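You operate a simulated robot arm through the tools that you are given. There is no shell and no other tool. Be economical: measure what you need, move in short steps, check, and stop when the job is done.

Carry out the task below with a simulated two-armed robot. There is one attempt and no reset: what you move stays moved.

Task
Put the slim carton that says "clips" from the top of the work bench on the grey step in the charging trunk and the slim carton marked "gels" on the top level of the return shelf. Hold the black floor light on the top of the work bench steady with one hand and press the button of the black floor light to switch it on with the other. Stack the spares box that says "bulbs" from the top of the work bench on top of the spares box labelled "fuses". Fetch the wheel chock from the top of the work bench and set it on the top of the pass shelf. Put the stage light marked "flood" from the top of the work bench on the clear end of the island bench. Put one of the battery lights from the top of the work bench on the yellow tile. The order is free. Set down upright: slim carton, wheel chock, stage light.

Only the result counts: the job must be done as asked and must still hold three seconds after the hand-in. Knocking over, shifting, dropping, spilling or breaking anything else fails it.

Robot
Two 7-joint arms with two-finger parallel grippers on one trunk, on a base that drives. Base frame: it is fixed to the floor where the robot stands at the start and does not move with it; the origin is under the middle of the robot, x ahead of it, y to its left, z up. Lengths are in m, angles in rad, forces in N, time in s.
The left shoulder is at the start at [0.07, 0.134, 1.251], the right one opposite. With the tool pointing down near the work surface each hand reaches from about 0.1 to 0.64 m from the robot's upright axis, wherever it stands, measured 20 degrees to its own side. Places, roughly: battery light [0.75, -1.5, 1]; button of the black floor light [0.6, 0.3, 1]; clear end of the island bench [2.9, -0.1, 0.8]; grey step in the charging trunk [-2.1, -2.3, 0.5]; top level of the return shelf [-4, 2, 1.4]; top of the pass shelf [-3.5, 1.3, 0.9]; wheel chock (8x16x10 cm) [1.1, -0.4, 0.9]; yellow tile (18x18x3 cm) [0.6, -1.3, 0.9]. Payload 1.57 kg a hand.
Tool frame (each hand has its own): the origin (TCP) lies between the finger pads and is the grasp point; the fingertips stand 0.03 m ahead of it; z points along the fingers, y is the line along which they close. Largest opening 0.08 m; finger width 0.017, thickness 0.012; the body of the gripper, 0.04 by 0.082 m, starts 0.08 m behind the TCP.
Orientation is that of the tool frame in the base frame, as a unit quaternion [x, y, z, w]. With the fingers straight down and closing along the base's y, the tool's x points along the base's -x, its y along +y and its z along -z.

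Tools
- The arms move only by the tool jog_arm. It takes "left_series", "right_series" or both (then of equal length, played together; a hand with none holds still); each is a list of rows, each a list of 7 numbers: the turn, a rotation vector about the tool's x, y, z in degrees, then the shift along the tool's x, y, z in m, then the gripper command, from -1 (shut) to 1 (fully open), values between in proportion. In form: [[rx, ry, rz, x, y, z, claw], ...]. A call has 1 to 12 rows; each row shifts and turns the commanded pose from where the row before left it, along the tool's axes as they then stand. Rows are played at 5 a second. More than 0.05 m and 0.15 rad between two rows, or a gripper value outside its range, and nothing of the call is played. A pose out of reach is approached as far as the arm can. The call stops where the force on the tool passes 40 N (or 10 N more than at its start, if that is more) or the arm is blocked; 0.2 s more then pass. Each finger travels about 0.153 m/s and halts on what it meets, pressing with about 35 N; the grip force reading is that of the motor and also rises with nothing between the fingers. The clock runs only during rows and for 0.2 s after the last one: add rows that do not move to give the fingers time. It gives the time, the measured TCP pose, the force on the tool (base axes), the opening and the grip force at its end, in the units of the frame above (readings bear some noise), with the torque about the TCP (base axes, N m) and any sound that the robot's microphone picked up.
- Cameras (640 x 400 px; columns grow to the right, rows downward): "scene" is now at [0.1279, -0.0322, 1.4704]; the picture's right is [-0.38, -0.92, 0.00], its down [-0.61, 0.25, -0.75] and it looks along [0.69, -0.29, -0.66] (base axes); focal length 214 px, centre (320, 200). "left" rides on the left gripper at [0.072, 0.007, -0.122] in its tool frame; the picture's right is [-0.09, 1.00, 0.00], its down [-0.84, -0.08, -0.54] and it looks along [-0.54, -0.05, 0.84] (tool axes); focal length 238 px, centre (320, 200). "right" rides on the right gripper at [0.072, -0.007, -0.122] in its tool frame; the picture's right is [0.09, 1.00, 0.00], its down [-0.84, 0.08, -0.54] and it looks along [-0.54, 0.05, 0.84] (tool axes); focal length 238 px, centre (320, 200). There is no depth. A picture from a camera that has moved, and an enlarged one, comes with that camera's place and axes in the base frame and with its lens.
- grab_frame(camera): a new picture of that camera. It takes no simulated time.
- raise_lower(by): slides the trunk up (or, below 0, down) by that many m; the arms and the scene camera ride with it, the base frame stays. It gives what a move gives, with no picture.
- steer(legs): drives the robot by 1 to 6 legs, each [ahead, left, turn to the left] in m, m and rad, along the robot's own axes; the way and the turn of a leg run together, so that a leg with both is an arc; at most 1.5 m and 3.142 rad a leg. The arms and the cameras ride along, it lands a little off, and it stops where it bumps. It gives what a move gives.
- turn_head(pan, tilt): turns the head with the scene camera to pan (to the left, within 1.501 rad either way) and tilt (down, from -0.506 to 1.204), counted from straight ahead of the robot. It gives what a move gives.
- close_up(camera, box): a new picture of the part [left, top, right, bottom] of that camera's present view, enlarged. It takes no simulated time.
- job_done(): hands the job in; it is judged then, once.

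Go step by step. Nothing tells you exact positions but the pictures and the camera data: compare them with the known pose of the tool, close in by small moves and look again before you grip or let go. The budget is 196 turns and 192 pictures, counting those below and the enlarged ones. Unless the task says otherwise, let go and move clear before handing in.

The tools are called as name(argument=value, ...) on one line, values as JSON. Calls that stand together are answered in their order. jog_arm: Moves the arms, as the interface text tells. Its arguments: {"type":"object","properties":{"left_series":{"type":"array"},"right_series":{"type":"array"}},"required":[]} The other tools are called the same way: raise_lower (by) slides the trunk up or down; steer (legs) drives the base; turn_head (pan, tilt) turns the head that bears the scene camera; grab_frame (camera) takes a picture; close_up (camera, box) takes an enlarged picture of a part of a camera's view; job_done () hands the job in.

At the start:

```text
time_s: 0.0
left_position: [0.3845, 0.0644, 1.3299]
left_tcp_rot: [-0.002, 1.0, -0.001, 0.0]
left_force: [-0.3, -0.5, -0.6]
left_torque: [0.0, 0.01, 0.02]
left_gripper_width: 0.08
left_gripper_force: 0.0
right_position: [0.3926, -0.3688, 1.2858]
right_tcp_rot: [0.0, 1.0, 0.0, 0.0]
right_force: [0.6, 0.2, 0.5]
right_torque: [0.01, -0.01, 0.06]
right_gripper_width: 0.0801
right_gripper_force: 0.1
trunk travel left (down, up): [-0.825, 0.115]
robot x, y, heading: [0.0039, -0.0021, 0.002]
head pan, tilt: [-0.393, 0.726]
```

scene: 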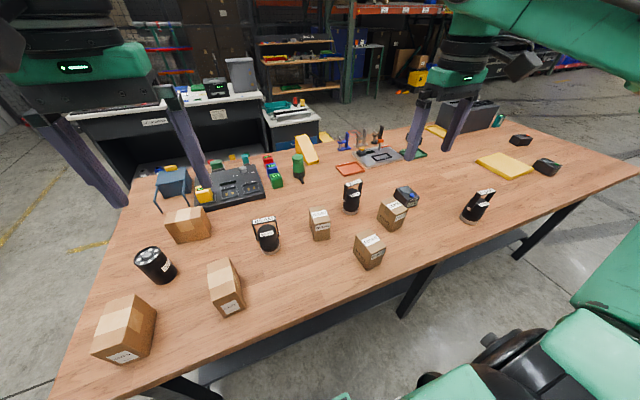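
right: 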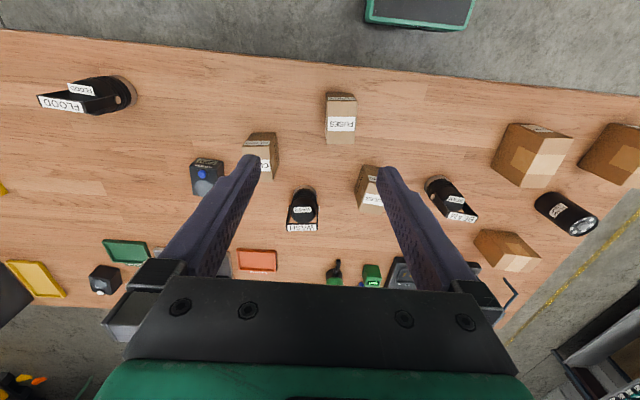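
left: 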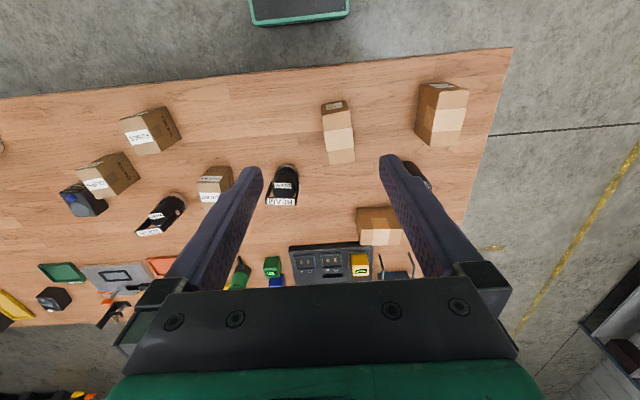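

I see the bench with cartons, stage lights, small boxes, and tiles. I will read the labels first with enlarged views.

close_up(camera="scene", box=[80, 180, 280, 370])

close_up(camera="scene", box=[240, 160, 500, 280])

close_up(camera="scene", box=[260, 100, 580, 200])

close_up(camera="left", box=[120, 70, 480, 300])

```text
2.11 times, centred on (180, 275) of scene
camera zoom: at [0.1279, -0.0322, 1.4704], right [-0.38, -0.92, 0.0], down [-0.61, 0.25, -0.75], along [0.69, -0.29, -0.66], focal length 452 px, centre (615, 42)
```

zoom: 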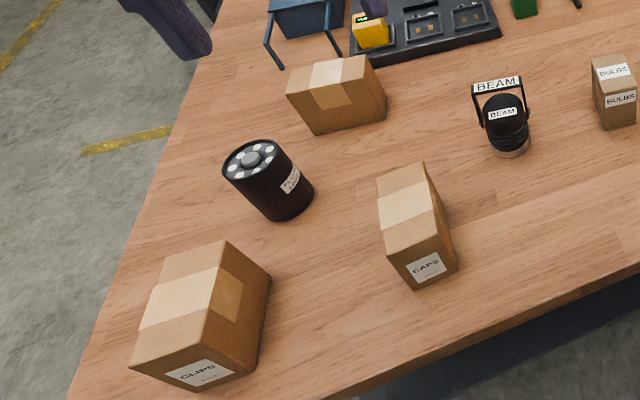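

```text
2.46 times, centred on (370, 220) of scene
camera zoom: at [0.1279, -0.0322, 1.4704], right [-0.38, -0.92, 0.0], down [-0.61, 0.25, -0.75], along [0.69, -0.29, -0.66], focal length 528 px, centre (197, 151)
```

zoom: 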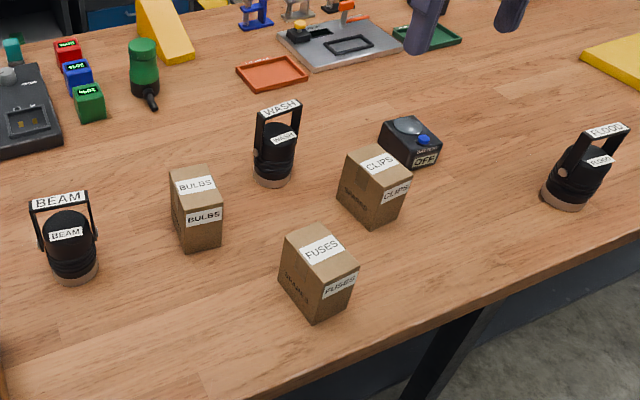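

```text
2.00 times, centred on (420, 150) of scene
camera zoom: at [0.1279, -0.0322, 1.4704], right [-0.38, -0.92, 0.0], down [-0.61, 0.25, -0.75], along [0.69, -0.29, -0.66], focal length 429 px, centre (120, 300)
```

zoom: 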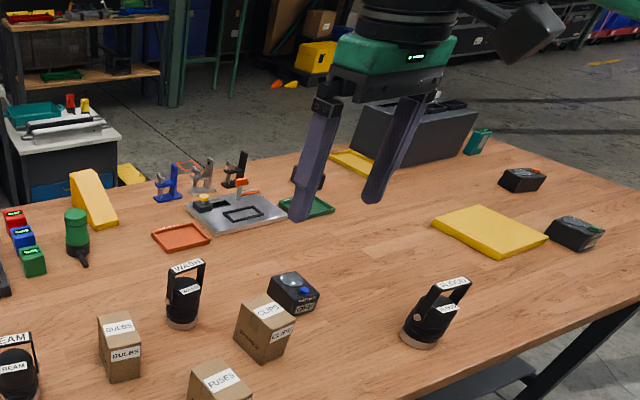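

```text
1.74 times, centred on (300, 185) of left
camera zoom: at [0.3133, 0.0715, 1.4512], right [0.09, 1.0, 0.0], down [0.84, -0.08, 0.54], along [0.54, -0.05, -0.84], focal length 414 px, centre (355, 226)
```

zoom: 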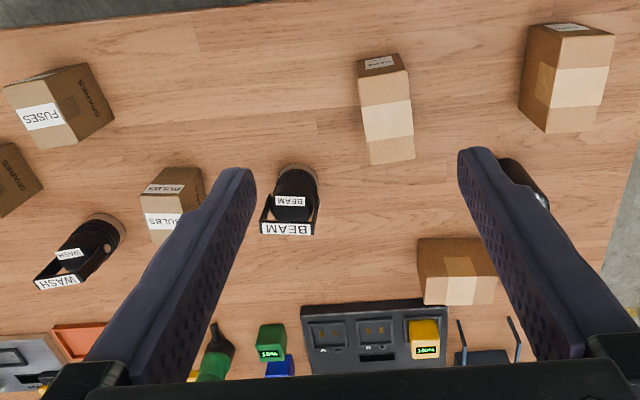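

The labels are legible: slim cartons "clips" and "caps", plus one at the back with no visible label, and the floor light is the black cylinder near [0.61, 0.27]. I'll turn the head to look at that group more squarely.

turn_head(pan=0.45, tilt=0.95)

grab_frame(camera="scene")

```text
time_s: 1.2
left_position: [0.3839, 0.0646, 1.3297]
left_tcp_rot: [-0.001, 1.0, 0.0, -0.001]
left_force: [-0.1, 0.4, 0.3]
left_torque: [-0.01, -0.04, 0.02]
left_gripper_width: 0.0799
left_gripper_force: 0.1
right_position: [0.3931, -0.3699, 1.2861]
right_tcp_rot: [0.0, 1.0, 0.0, -0.001]
right_force: [-0.2, -0.2, 0.7]
right_torque: [-0.02, -0.01, -0.01]
right_gripper_width: 0.0797
right_gripper_force: 0.1
trunk travel left (down, up): [-0.825, 0.115]
robot x, y, heading: [-0.0016, -0.0006, -0.003]
head pan, tilt: [0.45, 0.949]
```

```text
184 pictures are left
camera scene: at [0.1158, 0.0314, 1.4528], right [0.43, -0.9, 0.0], down [-0.73, -0.35, -0.58], along [0.52, 0.25, -0.81], focal length 214 px, centre (320, 200)
```

scene: 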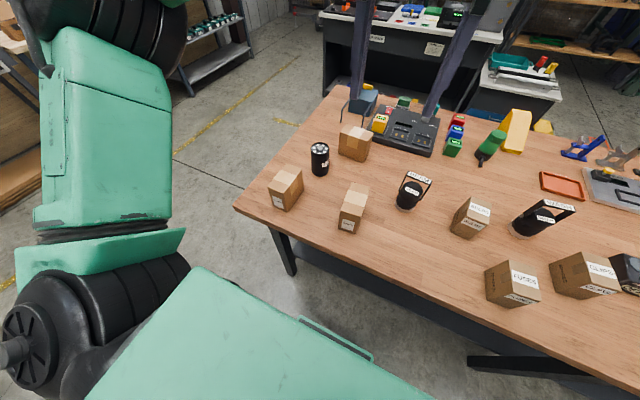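

I'll enlarge the left group for measuring.

close_up(camera="scene", box=[250, 80, 450, 240])

close_up(camera="scene", box=[430, 170, 640, 320])

```text
2.50 times, centred on (350, 160) of scene
camera zoom: at [0.1158, 0.0314, 1.4528], right [0.43, -0.9, 0.0], down [-0.73, -0.35, -0.58], along [0.52, 0.25, -0.81], focal length 536 px, centre (245, 300)
```

zoom: 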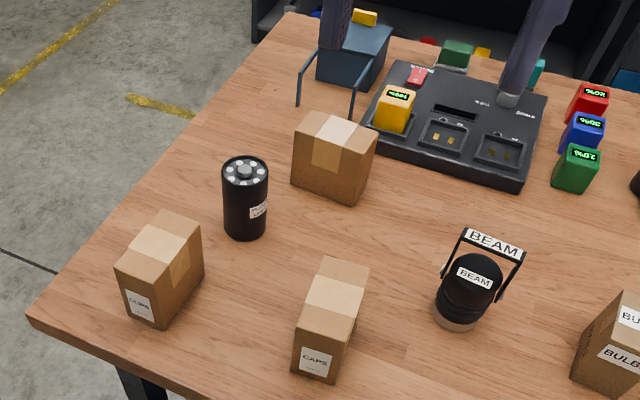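

```text
2.67 times, centred on (535, 245) of scene
camera zoom: at [0.1158, 0.0314, 1.4528], right [0.43, -0.9, 0.0], down [-0.73, -0.35, -0.58], along [0.52, 0.25, -0.81], focal length 572 px, centre (-253, 80)
```

zoom: 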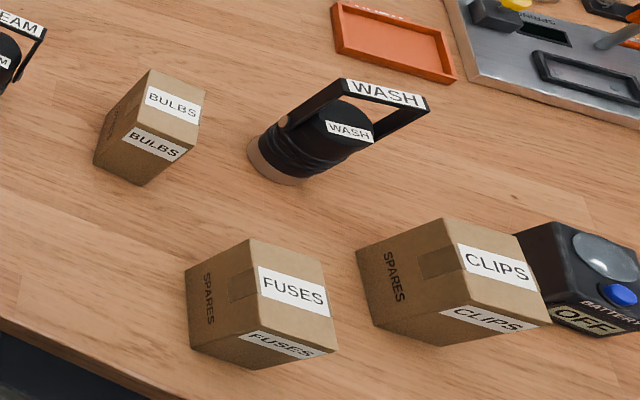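

The "bulbs" box lies near [0.57, -0.23] and "fuses" near [0.42, -0.33], both in right-hand reach. I'll measure them with the right wrist camera.

close_up(camera="right", box=[180, 70, 440, 240])

```text
2.35 times, centred on (310, 155) of right
camera zoom: at [0.3196, -0.376, 1.408], right [-0.09, 1.0, 0.0], down [0.84, 0.08, 0.54], along [0.54, 0.05, -0.84], focal length 561 px, centre (344, 306)
```

zoom: 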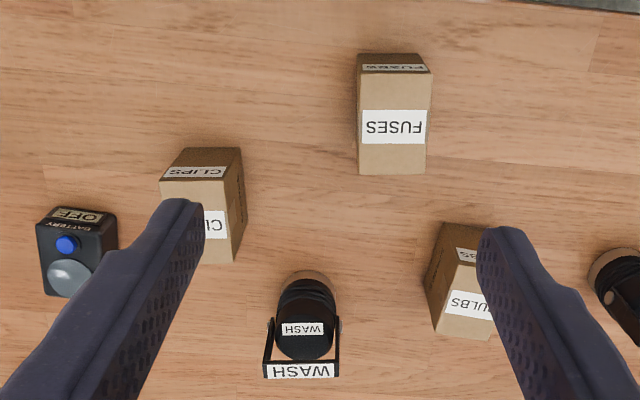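

Fuses box: x 0.395–0.477, y about -0.325, top ≈0.955. Bulbs box: centre ≈[0.593, -0.227]. I move the right hand above "bulbs".

jog_arm(right_series=[[0, 0, 0, -0.04, 0.0284, 0, 1], [0, 0, 0, -0.04, 0.0284, 0, 1], [0, 0, 0, -0.04, 0.0284, 0, 1], [0, 0, 0, -0.04, 0.0284, 0, 1], [0, 0, 0, -0.04, 0.0284, 0, 1], [0, 0, 0, 0, 0, 0.045, 1], [0, 0, 0, 0, 0, 0.045, 1], [0, 0, 0, 0, 0, 0.045, 1], [0, 0, 0, 0, 0, 0.045, 1], [0, 0, 0, 0, 0, 0, 1]])

grab_frame(camera="right")

```text
time_s: 3.4
left_position: [0.3852, 0.0643, 1.3292]
left_tcp_rot: [-0.001, 1.0, -0.002, 0.0]
left_force: [-1.2, -0.7, -0.2]
left_torque: [-0.03, 0.01, 0.02]
left_gripper_width: 0.08
left_gripper_force: 0.0
right_position: [0.5326, -0.2466, 1.0852]
right_tcp_rot: [0.0, 1.0, 0.0, 0.0]
right_force: [-0.3, 0.3, -0.1]
right_torque: [-0.01, -0.03, 0.0]
right_gripper_width: 0.0801
right_gripper_force: 0.0
right hand out of reach, approached as far as the arm can: row 4, 5
trunk travel left (down, up): [-0.825, 0.115]
robot x, y, heading: [0.0009, -0.0017, -0.002]
head pan, tilt: [0.45, 0.949]
```

```text
180 pictures are left
camera right: at [0.4599, -0.2531, 1.2084], right [-0.09, 1.0, 0.0], down [0.84, 0.08, 0.54], along [0.54, 0.05, -0.84], focal length 238 px, centre (320, 200)
```

right: 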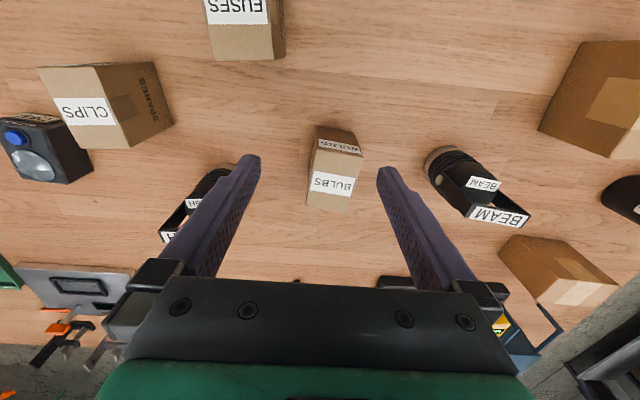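

The bulbs box is centred near [0.595, -0.226], yawed about -5°. I line up over it with matching yaw.

jog_arm(right_series=[[0, 0, 0, -0.026, 0.0103, 0, 1], [0, 0, 5, -0.026, 0.0103, 0.03, 1], [0, 0, 0, 0, 0, 0, 1]])

grab_frame(camera="right")

```text
time_s: 4.2
left_position: [0.3825, 0.0635, 1.3292]
left_tcp_rot: [-0.001, 1.0, 0.0, 0.001]
left_force: [0.6, 0.2, -0.4]
left_torque: [0.0, -0.01, 0.04]
left_gripper_width: 0.08
left_gripper_force: 0.1
right_position: [0.56, -0.2322, 1.062]
right_tcp_rot: [0.044, 0.999, 0.0, 0.001]
right_force: [0.4, 0.5, 0.2]
right_torque: [-0.01, 0.0, -0.02]
right_gripper_width: 0.08
right_gripper_force: 0.0
right hand out of reach, approached as far as the arm can: row 2
trunk travel left (down, up): [-0.825, 0.115]
robot x, y, heading: [0.0019, -0.0018, -0.001]
head pan, tilt: [0.45, 0.949]
```

```text
179 pictures are left
camera right: at [0.4846, -0.2338, 1.1845], right [0.0, 1.0, 0.0], down [0.84, 0.0, 0.54], along [0.54, 0.0, -0.84], focal length 238 px, centre (320, 200)
```

right: 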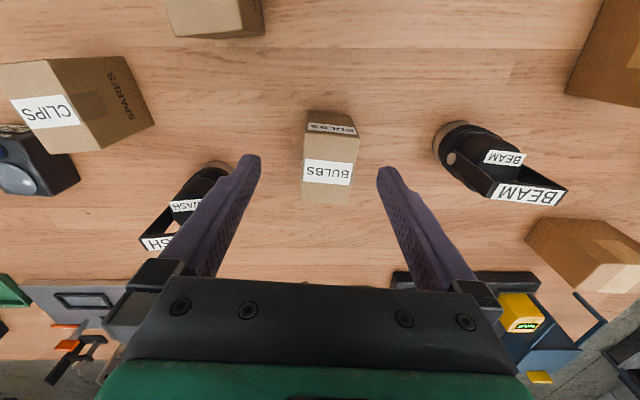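

I descend toward just above the box top and try extending again, checking the reach.

jog_arm(right_series=[[0, 0, 0, 0, 0, 0.03, 1], [0, 0, 0, 0, 0, 0.03, 1], [0, 0, 0, -0.025, 0.004, 0, 1], [0, 0, 0, 0, 0, 0, 1]])

grab_frame(camera="right")

```text
time_s: 5.2
left_position: [0.3851, 0.0641, 1.3291]
left_tcp_rot: [-0.001, 1.0, -0.001, 0.0]
left_force: [-0.5, 0.7, 0.1]
left_torque: [0.01, 0.0, -0.02]
left_gripper_width: 0.0801
left_gripper_force: 0.2
right_position: [0.5464, -0.2405, 1.0096]
right_tcp_rot: [0.044, 0.999, 0.0, 0.0]
right_force: [0.1, 0.0, -0.2]
right_torque: [0.0, -0.03, 0.01]
right_gripper_width: 0.08
right_gripper_force: 0.2
right hand out of reach, approached as far as the arm can: row 1, 2, 3
trunk travel left (down, up): [-0.825, 0.115]
robot x, y, heading: [-0.0003, -0.0028, 0.001]
head pan, tilt: [0.45, 0.949]
```

```text
178 pictures are left
camera right: at [0.474, -0.2408, 1.1331], right [0.0, 1.0, 0.0], down [0.84, 0.0, 0.54], along [0.54, 0.0, -0.84], focal length 238 px, centre (320, 200)
```

right: 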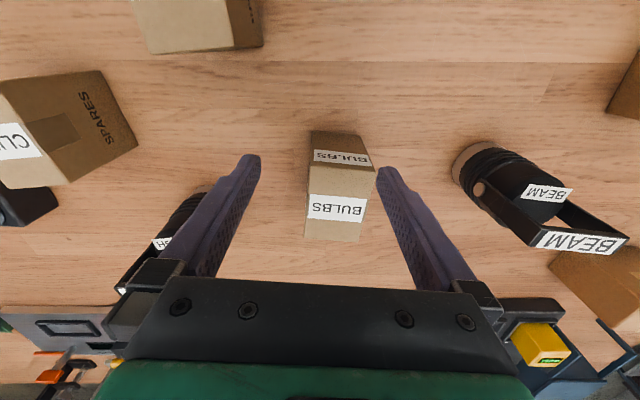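

Reach shrinks lower down, so I'll lift the hand and lower the trunk to bring the shoulder nearer the wrist height.

jog_arm(right_series=[[0, 0, 0, 0, 0, -0.045, 1], [0, 0, 0, 0, 0, -0.045, 1], [0, 0, 0, 0, 0, -0.045, 1]])

raise_lower(by=-0.13)

jog_arm(right_series=[[0, 0, 0, -0.03, 0.007, 0, 1], [0, 0, 0, -0.015, 0.003, 0, 1], [0, 0, 0, 0, 0, 0, 1]])

grab_frame(camera="right")

```text
time_s: 6.0
left_position: [0.3841, 0.0633, 1.3297]
left_tcp_rot: [-0.002, 1.0, -0.001, 0.0]
left_force: [0.6, 0.1, 0.0]
left_torque: [0.0, 0.0, -0.02]
left_gripper_width: 0.0801
left_gripper_force: 0.0
right_position: [0.5479, -0.24, 1.1458]
right_tcp_rot: [0.044, 0.999, -0.001, 0.0]
right_force: [-0.1, 1.1, 0.3]
right_torque: [-0.01, 0.02, -0.01]
right_gripper_width: 0.0803
right_gripper_force: 0.1
trunk travel left (down, up): [-0.825, 0.115]
robot x, y, heading: [-0.0016, 0.0001, 0.004]
head pan, tilt: [0.45, 0.949]
```

```text
time_s: 7.5
left_position: [0.3847, 0.0643, 1.2009]
left_tcp_rot: [-0.001, 1.0, -0.001, 0.0]
left_force: [0.3, -0.9, 0.2]
left_torque: [-0.03, 0.03, 0.04]
left_gripper_width: 0.0801
left_gripper_force: 0.0
right_position: [0.5475, -0.2398, 1.016]
right_tcp_rot: [0.044, 0.999, -0.001, 0.0]
right_force: [0.1, 0.0, -0.1]
right_torque: [-0.04, 0.03, 0.02]
right_gripper_width: 0.0801
right_gripper_force: 0.1
trunk travel left (down, up): [-0.695, 0.245]
robot x, y, heading: [0.0026, -0.0019, -0.002]
head pan, tilt: [0.45, 0.949]
```

```text
time_s: 8.3
left_position: [0.3839, 0.064, 1.1985]
left_tcp_rot: [-0.001, 1.0, -0.001, -0.001]
left_force: [0.3, 0.0, -0.9]
left_torque: [0.04, 0.02, 0.0]
left_gripper_width: 0.0798
left_gripper_force: 0.1
right_position: [0.5665, -0.2404, 1.0142]
right_tcp_rot: [0.043, 0.999, 0.0, 0.0]
right_force: [0.0, 0.1, 0.8]
right_torque: [-0.02, 0.0, 0.02]
right_gripper_width: 0.08
right_gripper_force: 0.0
right hand out of reach, approached as far as the arm can: row 1, 2
trunk travel left (down, up): [-0.695, 0.245]
robot x, y, heading: [0.0017, 0.001, 0.001]
head pan, tilt: [0.45, 0.949]
```

```text
177 pictures are left
camera right: at [0.4918, -0.2395, 1.1371], right [0.0, 1.0, 0.0], down [0.84, 0.0, 0.54], along [0.54, 0.0, -0.84], focal length 238 px, centre (320, 200)
```

right: 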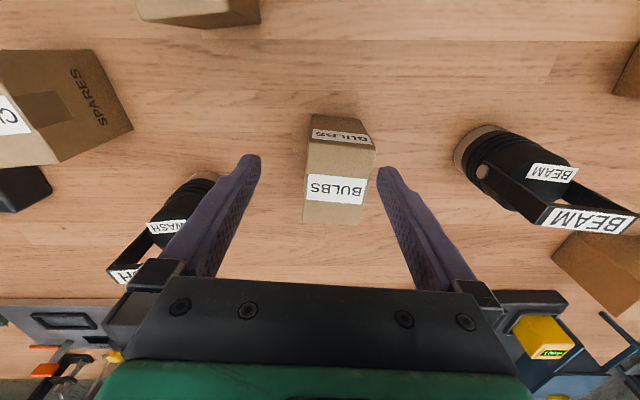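

Still short by a few cm. I'll look down to see whether the base can roll closer to the bench.

turn_head(pan=0.0, tilt=1.2)

grab_frame(camera="scene")

```text
time_s: 9.2
left_position: [0.3849, 0.0644, 1.1982]
left_tcp_rot: [-0.001, 1.0, 0.0, 0.0]
left_force: [0.0, 0.0, -1.0]
left_torque: [0.05, -0.03, 0.0]
left_gripper_width: 0.0798
left_gripper_force: 0.0
right_position: [0.5657, -0.2385, 1.0144]
right_tcp_rot: [0.044, 0.999, 0.0, 0.001]
right_force: [-0.7, -0.7, 0.4]
right_torque: [0.0, -0.02, -0.01]
right_gripper_width: 0.0799
right_gripper_force: 0.0
trunk travel left (down, up): [-0.695, 0.245]
robot x, y, heading: [-0.0004, -0.0016, 0.001]
head pan, tilt: [0.0, 1.201]
```

```text
176 pictures are left
camera scene: at [0.1062, 0.0, 1.3066], right [0.0, -1.0, 0.0], down [-0.93, 0.0, -0.36], along [0.36, 0.0, -0.93], focal length 214 px, centre (320, 200)
```

scene: 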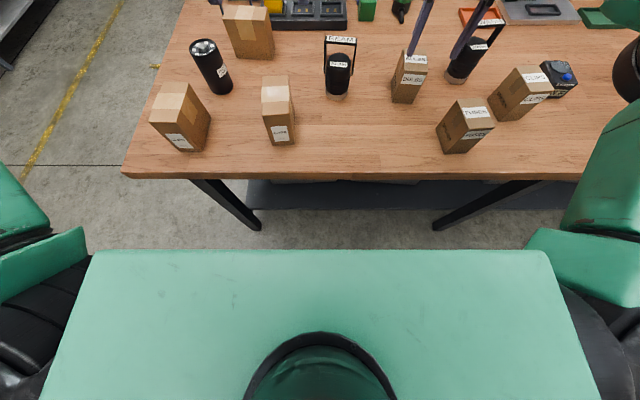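

The green slab is the chest, and the space under the bench edge is open. I'll roll ahead 6 cm gently.

steer(legs=[[0.06, 0, 0]])

grab_frame(camera="right")

```text
time_s: 10.2
left_position: [0.4413, 0.0638, 1.2]
left_tcp_rot: [0.0, 1.0, -0.001, 0.002]
left_force: [-0.3, 0.2, -0.4]
left_torque: [0.01, -0.03, -0.05]
left_gripper_width: 0.0796
left_gripper_force: 0.1
right_position: [0.6234, -0.2395, 1.0161]
right_tcp_rot: [0.044, 0.999, 0.0, 0.002]
right_force: [-1.2, 0.3, 0.3]
right_torque: [0.0, -0.03, -0.01]
right_gripper_width: 0.0799
right_gripper_force: 0.0
trunk travel left (down, up): [-0.695, 0.245]
robot x, y, heading: [0.0612, -0.0001, 0.0]
head pan, tilt: [0.0, 1.201]
```

```text
175 pictures are left
camera right: at [0.5479, -0.2392, 1.1392], right [0.0, 1.0, 0.0], down [0.84, 0.0, 0.55], along [0.55, 0.0, -0.84], focal length 238 px, centre (320, 200)
```

right: 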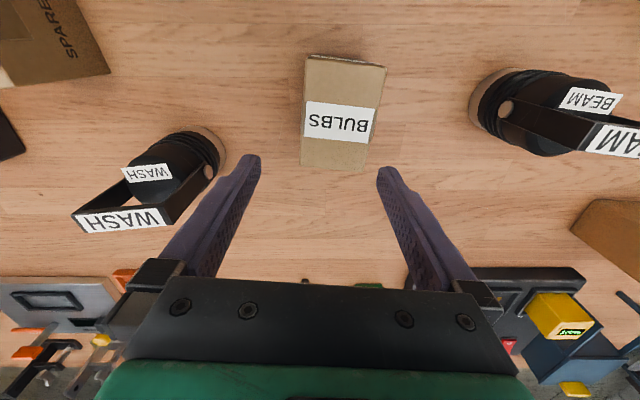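

The box centre is at [0.595, -0.224]. I centre the hand and go down to z ≈ 0.92, then close.

jog_arm(right_series=[[0, 0, 0, 0.026, 0.0133, 0, 1], [0, 0, 0, 0, 0, 0.03, 1], [0, 0, 0, 0, 0, 0.033, 1], [0, 0, 0, 0, 0, 0.033, 1], [0, 0, 0, 0, 0, 0, 1]])

grab_frame(camera="right")

```text
time_s: 11.4
left_position: [0.4435, 0.0644, 1.1998]
left_tcp_rot: [-0.001, 1.0, -0.002, 0.0]
left_force: [0.0, -0.2, -0.4]
left_torque: [0.0, -0.01, 0.05]
left_gripper_width: 0.08
left_gripper_force: 0.2
right_position: [0.6025, -0.2221, 0.9186]
right_tcp_rot: [0.044, 0.999, 0.001, 0.0]
right_force: [-0.3, -0.2, 0.2]
right_torque: [0.02, -0.02, -0.03]
right_gripper_width: 0.08
right_gripper_force: 0.1
trunk travel left (down, up): [-0.695, 0.245]
robot x, y, heading: [0.0593, 0.0008, -0.002]
head pan, tilt: [0.0, 1.201]
```

```text
174 pictures are left
camera right: at [0.5279, -0.2235, 1.0407], right [0.0, 1.0, 0.0], down [0.84, 0.0, 0.54], along [0.54, 0.0, -0.84], focal length 238 px, centre (320, 200)
```

right: 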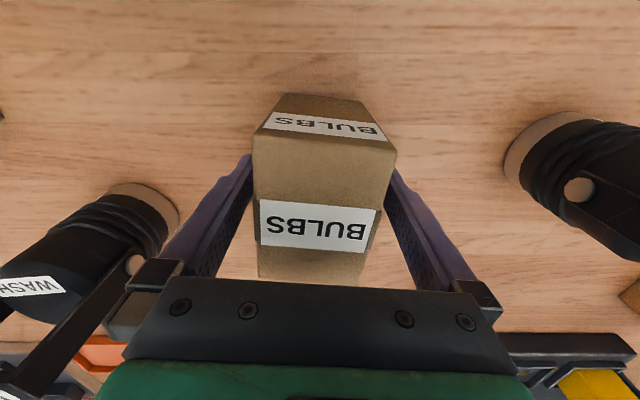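

Straddled well. Close and lift.

jog_arm(right_series=[[0, 0, 0, 0, 0, 0, -1], [0, 0, 0, 0, 0, 0, -1], [0, 0, 0, 0, 0, 0, -1], [0, 0, 0, 0, 0, -0.04, -1], [0, 0, 0, 0, 0, -0.045, -1], [0, 0, 0, 0, 0, -0.045, -1], [0, 0, 0, 0, 0, 0, -1]])

grab_frame(camera="right")

```text
time_s: 13.0
left_position: [0.4439, 0.0645, 1.1999]
left_tcp_rot: [-0.001, 1.0, -0.002, 0.0]
left_force: [-1.0, 0.1, 0.6]
left_torque: [-0.03, 0.06, 0.02]
left_gripper_width: 0.0799
left_gripper_force: 0.1
right_position: [0.6016, -0.223, 1.0479]
right_tcp_rot: [0.043, 0.999, 0.0, 0.001]
right_force: [0.4, 0.4, 0.0]
right_torque: [0.01, 0.02, -0.02]
right_gripper_width: 0.0
right_gripper_force: 21.3
trunk travel left (down, up): [-0.695, 0.245]
robot x, y, heading: [0.0578, 0.0007, 0.0]
head pan, tilt: [0.0, 1.201]
```

```text
173 pictures are left
camera right: at [0.5272, -0.2239, 1.1707], right [0.0, 1.0, 0.0], down [0.84, 0.0, 0.54], along [0.54, 0.0, -0.84], focal length 238 px, centre (320, 200)
```

right: 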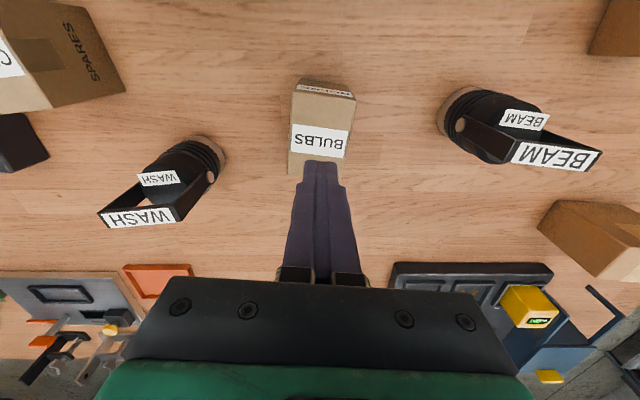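

The gripper shut on nothing, and the box still stands where it was. I'll go down again and close in separate calls to see what the fingers do.

jog_arm(right_series=[[0, 0, 0, 0, 0, 0, 1], [0, 0, 0, 0, 0, 0, 1], [0, 0, 0, 0, 0, 0.045, 1], [0, 0, 0, 0, 0, 0.045, 1], [0, 0, 0, 0, 0, 0.045, 1], [0, 0, 0, 0, 0, 0, 1], [0, 0, 0, 0, 0, 0, 0.2], [0, 0, 0, 0, 0, 0, -1], [0, 0, 0, 0, 0, 0, -1], [0, 0, 0, 0, 0, 0, -1]])

grab_frame(camera="right")

```text
time_s: 15.2
left_position: [0.4444, 0.0639, 1.1992]
left_tcp_rot: [-0.001, 1.0, -0.002, 0.001]
left_force: [0.1, -1.0, 0.7]
left_torque: [0.01, 0.02, -0.04]
left_gripper_width: 0.0802
left_gripper_force: 0.0
right_position: [0.6013, -0.2241, 0.9117]
right_tcp_rot: [0.044, 0.999, -0.001, 0.001]
right_force: [0.6, -0.2, -0.1]
right_torque: [0.04, -0.01, 0.01]
right_gripper_width: 0.0562
right_gripper_force: 34.8
trunk travel left (down, up): [-0.695, 0.245]
robot x, y, heading: [0.0588, 0.0002, -0.002]
head pan, tilt: [0.0, 1.201]
```

```text
172 pictures are left
camera right: at [0.5272, -0.2236, 1.0346], right [0.0, 1.0, 0.0], down [0.84, 0.0, 0.54], along [0.54, 0.0, -0.84], focal length 238 px, centre (320, 200)
```

right: 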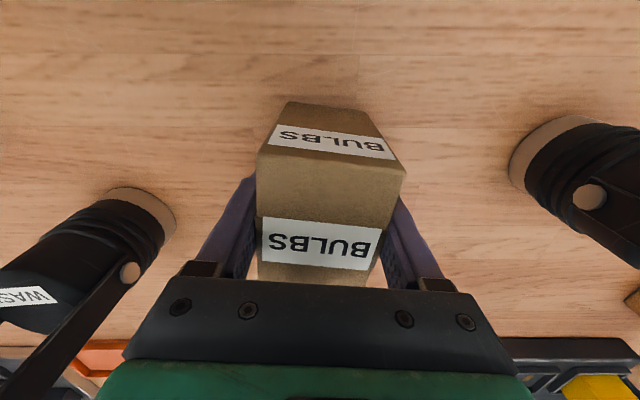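

Now it grips at 0.056 width, 35 N. I lift slowly this time.

jog_arm(right_series=[[0, 0, 0, 0, 0, 0, -1], [0, 0, 0, 0, 0, -0.004, -1], [0, 0, 0, 0, 0, -0.008, -1], [0, 0, 0, 0, 0, -0.008, -1]])

grab_frame(camera="right")

```text
time_s: 16.2
left_position: [0.4447, 0.0636, 1.2]
left_tcp_rot: [-0.001, 1.0, -0.001, 0.0]
left_force: [0.1, -0.1, -0.5]
left_torque: [0.02, -0.03, 0.03]
left_gripper_width: 0.08
left_gripper_force: 0.1
right_position: [0.6013, -0.2229, 0.9324]
right_tcp_rot: [0.044, 0.999, -0.001, 0.001]
right_force: [0.6, -0.5, -2.0]
right_torque: [0.03, 0.03, -0.02]
right_gripper_width: 0.0564
right_gripper_force: 35.2
trunk travel left (down, up): [-0.695, 0.245]
robot x, y, heading: [0.057, -0.0008, -0.001]
head pan, tilt: [0.0, 1.201]
```

```text
171 pictures are left
camera right: at [0.5271, -0.2239, 1.0555], right [0.0, 1.0, 0.0], down [0.84, 0.0, 0.54], along [0.54, 0.0, -0.84], focal length 238 px, centre (320, 200)
```

right: 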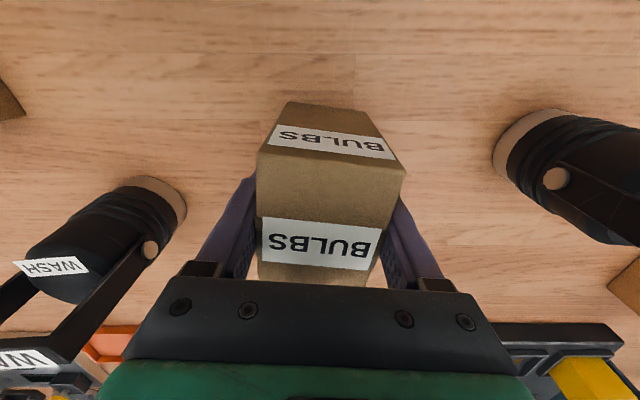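

Held (about 0.2 kg). I lift to z ≈ 1.06, then carry above "fuses" in small steps.

jog_arm(right_series=[[0, 0, 0, 0, 0, -0.02, -1], [0, 0, 0, 0, 0, -0.02, -1], [0, 0, 0, 0, 0, -0.022, -1], [0, 0, 0, 0, 0, -0.022, -1], [0, 0, 0, 0, 0, -0.022, -1], [0, 0, 0, 0, 0, -0.022, -1], [0, 0, 0, 0.01, -0.008, 0, -1], [0, 0, 0, 0.02, -0.015, 0, -1], [0, 0, 0, 0.022, -0.017, 0, -1], [0, 0, 0, 0.022, -0.017, 0, -1], [0, 0, 0, 0.022, -0.017, 0, -1]])

grab_frame(camera="right")

grab_frame(camera="scene")

```text
time_s: 18.6
left_position: [0.4432, 0.0624, 1.1992]
left_tcp_rot: [0.0, 1.0, -0.001, 0.001]
left_force: [0.0, 0.1, -0.9]
left_torque: [-0.02, -0.02, 0.02]
left_gripper_width: 0.0799
left_gripper_force: 0.2
right_position: [0.4974, -0.2899, 1.0617]
right_tcp_rot: [0.044, 0.999, 0.0, 0.001]
right_force: [-1.0, -0.5, -1.2]
right_torque: [0.0, -0.01, 0.01]
right_gripper_width: 0.0564
right_gripper_force: 34.4
trunk travel left (down, up): [-0.695, 0.245]
robot x, y, heading: [0.0571, -0.0021, -0.003]
head pan, tilt: [0.0, 1.201]
```

```text
170 pictures are left
camera right: at [0.4232, -0.2903, 1.1843], right [-0.01, 1.0, 0.0], down [0.84, 0.0, 0.54], along [0.54, 0.0, -0.84], focal length 238 px, centre (320, 200)
```

right: 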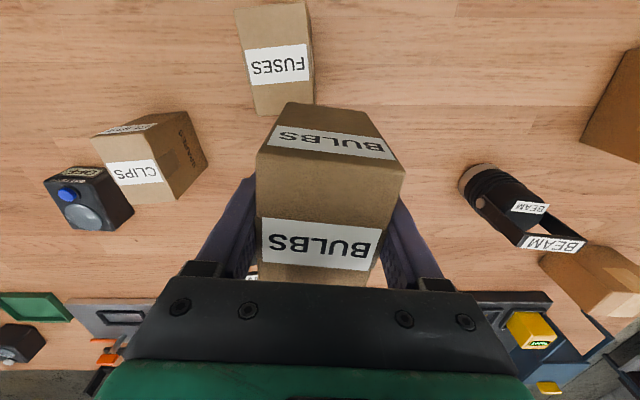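

```text
169 pictures are left
camera scene: at [0.1648, -0.0013, 1.3067], right [0.0, -1.0, 0.0], down [-0.93, 0.0, -0.36], along [0.36, 0.0, -0.93], focal length 214 px, centre (320, 200)
```

scene: 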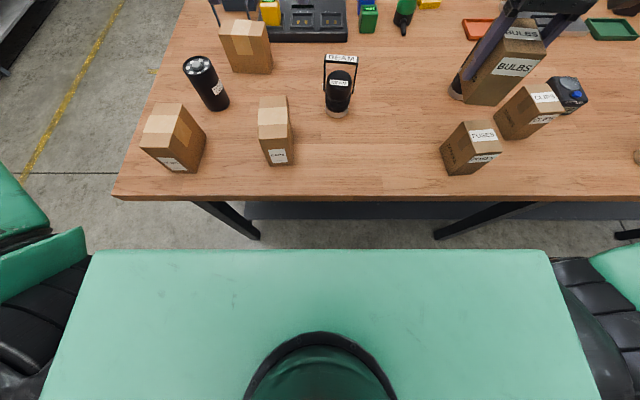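

Fuses centre is [0.435, -0.325], yaw +4.5°; bulbs is centred in the hand with yaw about -7°. I carry over, rotate and come down close.

jog_arm(right_series=[[0, 0, 0, 0.0193, -0.0134, 0, -1], [0, 0, 0, 0.0193, -0.0134, 0, -1], [0, 0, 0, 0.0193, -0.0134, 0, -1], [0, 0, -4, 0, 0, 0, -1], [0, 0, -4, 0, 0, 0, -1], [0, 0, -3.5, 0, 0, 0, -1], [0, 0, 0, 0, 0, 0.018, -1], [0, 0, 0, 0, 0, 0.015, -1], [0, 0, 0, 0, 0, 0, -1]])

turn_head(pan=-0.7, tilt=0.95)

grab_frame(camera="right")

grab_frame(camera="scene")

```text
time_s: 20.6
left_position: [0.4451, 0.064, 1.1995]
left_tcp_rot: [-0.001, 1.0, -0.001, 0.0]
left_force: [0.4, -1.0, 0.3]
left_torque: [-0.01, -0.01, -0.01]
left_gripper_width: 0.0801
left_gripper_force: 0.0
right_position: [0.4379, -0.324, 1.0285]
right_tcp_rot: [-0.057, 0.998, 0.001, 0.001]
right_force: [0.7, 0.0, -2.0]
right_torque: [0.0, 0.01, 0.02]
right_gripper_width: 0.0562
right_gripper_force: 34.4
trunk travel left (down, up): [-0.695, 0.245]
robot x, y, heading: [0.0616, 0.0011, 0.004]
head pan, tilt: [0.0, 1.201]
```

```text
time_s: 21.7
left_position: [0.4437, 0.064, 1.1987]
left_tcp_rot: [-0.001, 1.0, -0.001, 0.0]
left_force: [0.3, 0.2, -1.1]
left_torque: [0.04, -0.01, 0.0]
left_gripper_width: 0.08
left_gripper_force: 0.1
right_position: [0.4377, -0.3237, 1.0278]
right_tcp_rot: [-0.056, 0.998, 0.0, 0.001]
right_force: [-0.3, 0.0, -2.2]
right_torque: [0.02, 0.0, 0.01]
right_gripper_width: 0.0561
right_gripper_force: 35.5
trunk travel left (down, up): [-0.695, 0.245]
robot x, y, heading: [0.062, 0.0025, 0.001]
head pan, tilt: [-0.7, 0.949]
```

```text
168 pictures are left
camera right: at [0.3656, -0.3389, 1.1508], right [-0.2, 0.98, 0.0], down [0.82, 0.17, 0.54], along [0.53, 0.11, -0.84], focal length 238 px, centre (320, 200)
```

right: 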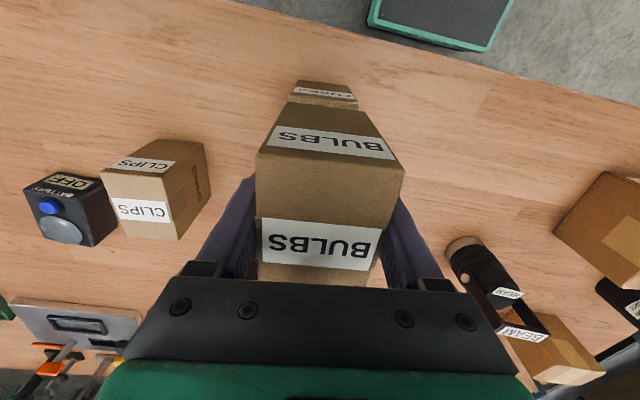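

```text
167 pictures are left
camera scene: at [0.166, -0.047, 1.3227], right [-0.64, -0.77, 0.0], down [-0.62, 0.52, -0.58], along [0.45, -0.37, -0.81], focal length 214 px, centre (320, 200)
```

scene: 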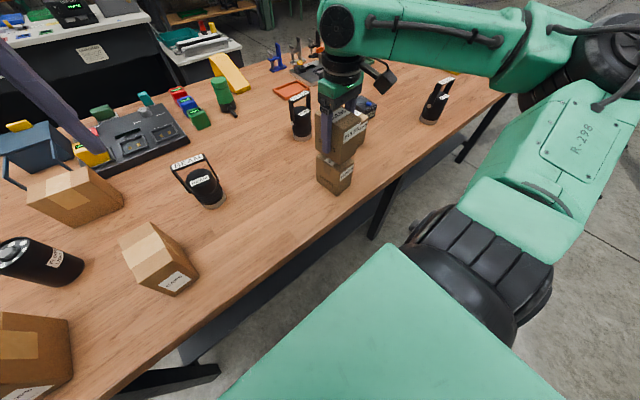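

Looks aligned; enlarge to check before lowering.

close_up(camera="scene", box=[280, 80, 400, 200])

close_up(camera="right", box=[220, 60, 440, 200])

```text
3.33 times, centred on (340, 140) of scene
camera zoom: at [0.166, -0.047, 1.3227], right [-0.64, -0.77, 0.0], down [-0.62, 0.52, -0.58], along [0.45, -0.37, -0.81], focal length 715 px, centre (253, 400)
```

zoom: 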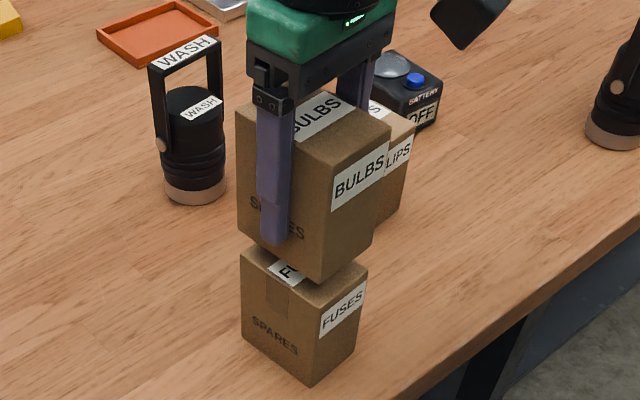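

```text
2.86 times, centred on (330, 130) of right
camera zoom: at [0.3656, -0.3389, 1.1508], right [-0.2, 0.98, 0.0], down [0.82, 0.17, 0.54], along [0.53, 0.11, -0.84], focal length 681 px, centre (291, 400)
```

zoom: 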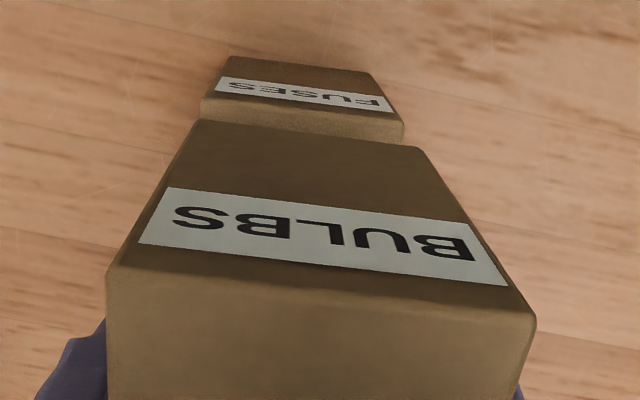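

Edges coincide within a millimetre or two. Lowering gently.

jog_arm(right_series=[[0, 0, 0, 0, 0, 0.006, -1], [0, 0, 0, 0, 0, 0.006, -1], [0, 0, 0, 0, 0, 0.002, -1], [0, 0, 0, 0, 0, 0.002, -1]])

close_up(camera="scene", box=[300, 120, 380, 200])

```text
time_s: 22.7
left_position: [0.4432, 0.0639, 1.1989]
left_tcp_rot: [-0.001, 1.0, -0.002, 0.0]
left_force: [0.0, -0.4, -0.6]
left_torque: [0.03, 0.03, 0.0]
left_gripper_width: 0.0798
left_gripper_force: 0.0
right_position: [0.4387, -0.3236, 1.013]
right_tcp_rot: [-0.057, 0.998, 0.0, 0.0]
right_force: [0.5, 0.2, -2.4]
right_torque: [0.02, -0.01, 0.0]
right_gripper_width: 0.0562
right_gripper_force: 34.4
trunk travel left (down, up): [-0.695, 0.245]
robot x, y, heading: [0.0582, -0.0032, 0.004]
head pan, tilt: [-0.7, 0.949]
```

```text
5.00 times, centred on (340, 160) of scene
camera zoom: at [0.166, -0.0472, 1.3228], right [-0.64, -0.77, 0.0], down [-0.62, 0.52, -0.58], along [0.45, -0.37, -0.81], focal length 1072 px, centre (220, 400)
```

zoom: 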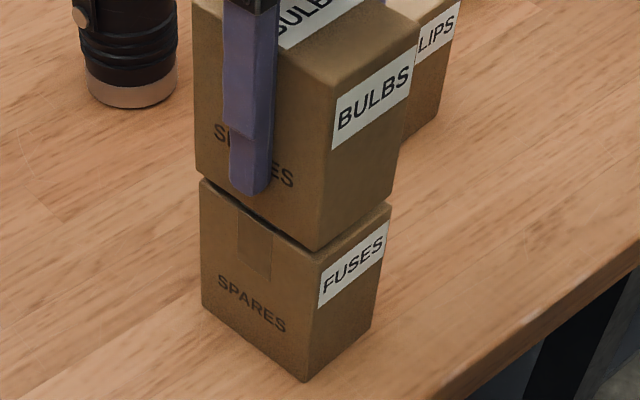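

A few millimetres remain. Continue down in 2 mm steps.

jog_arm(right_series=[[0, 0, 0, 0, 0, 0.002, -1], [0, 0, 0, 0, 0, 0.002, -1], [0, 0, 0, 0, 0, 0.001, -1]])

close_up(camera="scene", box=[300, 120, 380, 200])

```text
time_s: 23.5
left_position: [0.4455, 0.0636, 1.1992]
left_tcp_rot: [-0.001, 1.0, -0.001, 0.0]
left_force: [-0.1, -0.4, -1.0]
left_torque: [0.03, -0.01, -0.01]
left_gripper_width: 0.0799
left_gripper_force: 0.0
right_position: [0.4377, -0.3236, 1.0062]
right_tcp_rot: [-0.056, 0.998, 0.001, 0.002]
right_force: [-0.2, 0.3, -2.9]
right_torque: [-0.01, -0.01, 0.0]
right_gripper_width: 0.0561
right_gripper_force: 35.4
trunk travel left (down, up): [-0.695, 0.245]
robot x, y, heading: [0.0599, -0.0032, -0.0]
head pan, tilt: [-0.7, 0.949]
```

```text
5.00 times, centred on (340, 160) of scene
camera zoom: at [0.166, -0.0471, 1.3228], right [-0.64, -0.77, 0.0], down [-0.62, 0.52, -0.58], along [0.45, -0.37, -0.81], focal length 1072 px, centre (220, 400)
```

zoom: 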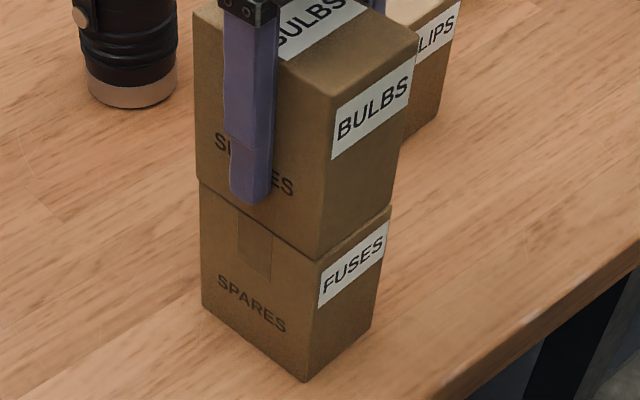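

Almost touching; three more 1 mm steps.

jog_arm(right_series=[[0, 0, 0, 0, 0, 0.001, -1], [0, 0, 0, 0, 0, 0.001, -1]])

```text
time_s: 24.1
left_position: [0.4428, 0.0655, 1.2017]
left_tcp_rot: [0.0, 1.0, -0.001, 0.001]
left_force: [0.9, 0.1, 0.8]
left_torque: [-0.03, 0.0, -0.01]
left_gripper_width: 0.08
left_gripper_force: 0.1
right_position: [0.4382, -0.3234, 1.0058]
right_tcp_rot: [-0.057, 0.998, -0.001, 0.003]
right_force: [1.2, -1.2, 7.7]
right_torque: [-0.01, 0.3, 0.02]
right_gripper_width: 0.0561
right_gripper_force: 34.9
trunk travel left (down, up): [-0.695, 0.245]
robot x, y, heading: [0.0614, -0.0004, 0.001]
head pan, tilt: [-0.7, 0.949]
```

Contact (7.7 N upward). Open the fingers only a little way first, then fully, and rise.

jog_arm(right_series=[[0, 0, 0, 0, 0, 0, 0.5], [0, 0, 0, 0, 0, 0, 0.9], [0, 0, 0, 0, 0, 0, 1], [0, 0, 0, 0, 0, -0.02, 1], [0, 0, 0, 0, 0, -0.03, 1], [0, 0, 0, 0, 0, -0.04, 1], [0, 0, 0, 0, 0, -0.04, 1], [0, 0, 0, 0, 0, -0.04, 1]])

close_up(camera="scene", box=[270, 80, 400, 200])

grab_frame(camera="left")

```text
time_s: 25.9
left_position: [0.4453, 0.0662, 1.199]
left_tcp_rot: [-0.001, 1.0, -0.001, 0.0]
left_force: [-0.8, 0.9, -0.3]
left_torque: [-0.03, 0.0, -0.02]
left_gripper_width: 0.0801
left_gripper_force: 0.0
right_position: [0.436, -0.3235, 1.1763]
right_tcp_rot: [-0.057, 0.998, 0.0, 0.001]
right_force: [-0.5, 0.1, 0.5]
right_torque: [-0.02, 0.05, -0.03]
right_gripper_width: 0.0801
right_gripper_force: 0.1
trunk travel left (down, up): [-0.695, 0.245]
robot x, y, heading: [0.0614, -0.002, -0.002]
head pan, tilt: [-0.7, 0.949]
```

```text
3.33 times, centred on (335, 140) of scene
camera zoom: at [0.1655, -0.0458, 1.3228], right [-0.64, -0.77, 0.0], down [-0.62, 0.52, -0.58], along [0.45, -0.38, -0.81], focal length 715 px, centre (270, 400)
```

zoom: 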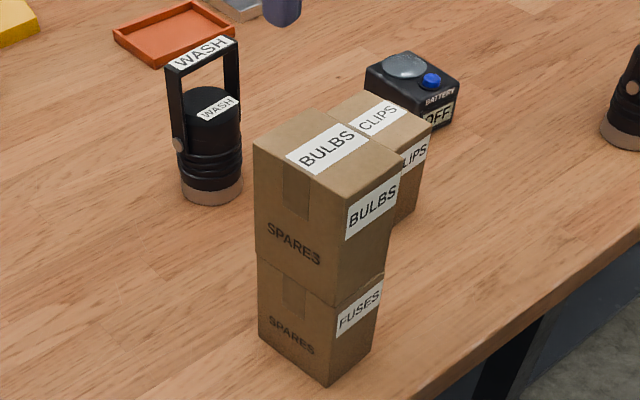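

```text
161 pictures are left
camera left: at [0.3727, 0.0726, 1.3213], right [0.09, 1.0, 0.0], down [0.84, -0.07, 0.54], along [0.54, -0.05, -0.84], focal length 238 px, centre (320, 200)
```

left: 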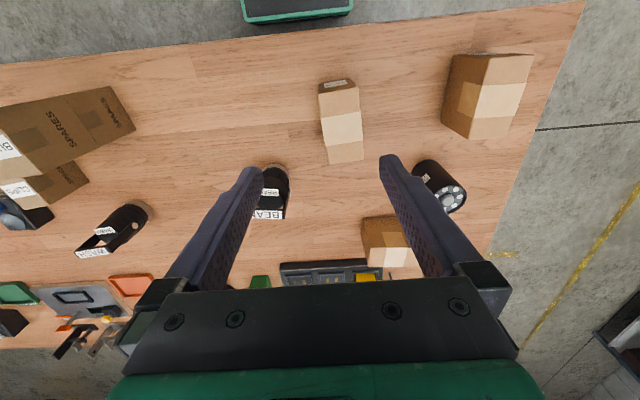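

The stack stands well. Next: slim carton "clips", centre ≈[0.459, 0.326], width ~0.053 along y; I bring the left hand above it.

jog_arm(left_series=[[0, 0, 0, -0.0023, 0.0433, 0, 1], [0, 0, 0, -0.0023, 0.0433, 0, 1], [0, 0, 0, -0.0023, 0.0433, 0, 1], [0, 0, 0, -0.0023, 0.0433, 0, 1], [0, 0, 0, -0.0023, 0.0433, 0, 1], [0, 0, 0, -0.0023, 0.0433, 0, 1], [0, 0, 0, 0, 0, 0.04, 1], [0, 0, 0, 0, 0, 0.04, 1], [0, 0, 0, 0, 0, 0.03, 1], [0, 0, 0, 0, 0, 0, 1]])

grab_frame(camera="left")

```text
time_s: 28.1
left_position: [0.4586, 0.3244, 1.0901]
left_tcp_rot: [-0.001, 1.0, -0.002, 0.001]
left_force: [-0.4, 0.3, 0.6]
left_torque: [0.03, 0.02, -0.03]
left_gripper_width: 0.08
left_gripper_force: 0.1
right_position: [0.4368, -0.3241, 1.1744]
right_tcp_rot: [-0.057, 0.998, 0.0, 0.001]
right_force: [0.2, 0.3, -0.4]
right_torque: [0.0, 0.0, -0.03]
right_gripper_width: 0.0798
right_gripper_force: 0.1
trunk travel left (down, up): [-0.695, 0.245]
robot x, y, heading: [0.0589, 0.0014, -0.0]
head pan, tilt: [-0.7, 0.949]
```

```text
160 pictures are left
camera left: at [0.3858, 0.3323, 1.2118], right [0.09, 1.0, 0.0], down [0.84, -0.08, 0.54], along [0.54, -0.05, -0.84], focal length 238 px, centre (320, 200)
```

left: 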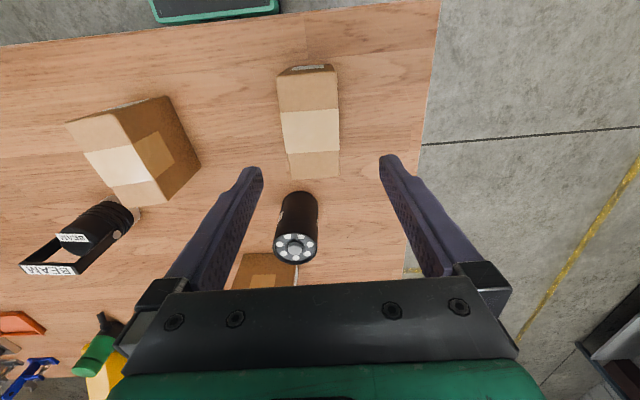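

Carton centre is [0.463, 0.3155], yaw -3°. Correct and go down.

jog_arm(left_series=[[0, 0, 3, -0.004, -0.009, 0, 1], [0, 0, 0, 0, 0, 0.04, 1], [0, 0, 0, 0, 0, 0.035, 1], [0, 0, 0, 0, 0, 0, 1]])

grab_frame(camera="left")

```text
time_s: 29.1
left_position: [0.463, 0.3149, 1.0144]
left_tcp_rot: [0.026, 1.0, 0.001, 0.002]
left_force: [-0.8, 0.2, 0.3]
left_torque: [0.02, -0.02, -0.02]
left_gripper_width: 0.0801
left_gripper_force: 0.1
right_position: [0.4368, -0.3247, 1.1753]
right_tcp_rot: [-0.057, 0.998, -0.001, 0.002]
right_force: [-0.4, -0.3, -0.6]
right_torque: [0.02, 0.03, 0.0]
right_gripper_width: 0.0801
right_gripper_force: 0.1
trunk travel left (down, up): [-0.695, 0.245]
robot x, y, heading: [0.0602, -0.0005, -0.004]
head pan, tilt: [-0.7, 0.949]
```

```text
159 pictures are left
camera left: at [0.3911, 0.326, 1.1367], right [0.14, 0.99, 0.0], down [0.83, -0.12, 0.54], along [0.54, -0.08, -0.84], focal length 238 px, centre (320, 200)
```

left: 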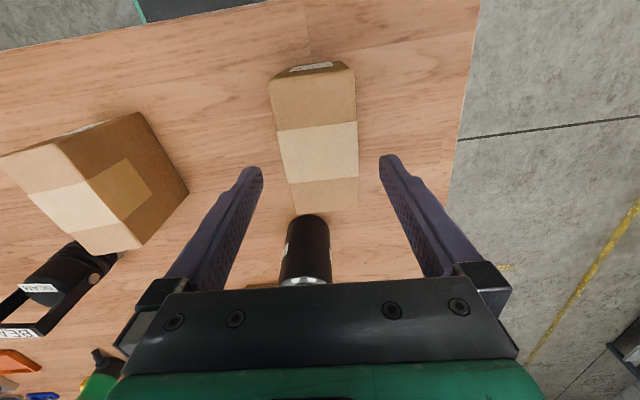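

Aligned. Down to z ≈ 0.914 and grip.

jog_arm(left_series=[[0, 0, 0, 0, 0, 0.035, 1], [0, 0, 0, 0, 0, 0.035, 1], [0, 0, 0, 0, 0, 0.03, 1], [0, 0, 0, 0, 0, 0, 1], [0, 0, 0, 0, 0, 0, 0], [0, 0, 0, 0, 0, 0, -1], [0, 0, 0, 0, 0, 0, -1], [0, 0, 0, 0, 0, 0, -1]])

grab_frame(camera="left")

```text
time_s: 30.9
left_position: [0.4622, 0.3153, 0.9148]
left_tcp_rot: [0.025, 1.0, -0.001, 0.0]
left_force: [0.7, -0.2, -0.9]
left_torque: [0.04, -0.11, 0.01]
left_gripper_width: 0.0581
left_gripper_force: 35.0
right_position: [0.4381, -0.3241, 1.1749]
right_tcp_rot: [-0.056, 0.998, 0.001, 0.001]
right_force: [0.5, 0.1, 0.1]
right_torque: [-0.01, -0.01, 0.0]
right_gripper_width: 0.0798
right_gripper_force: 0.1
trunk travel left (down, up): [-0.695, 0.245]
robot x, y, heading: [0.0562, -0.0042, -0.001]
head pan, tilt: [-0.7, 0.949]
```

```text
158 pictures are left
camera left: at [0.3906, 0.3261, 1.0366], right [0.14, 0.99, 0.0], down [0.83, -0.12, 0.54], along [0.54, -0.08, -0.84], focal length 238 px, centre (320, 200)
```

left: 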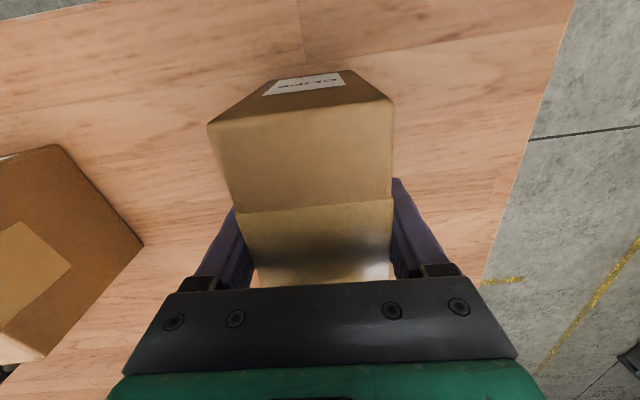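

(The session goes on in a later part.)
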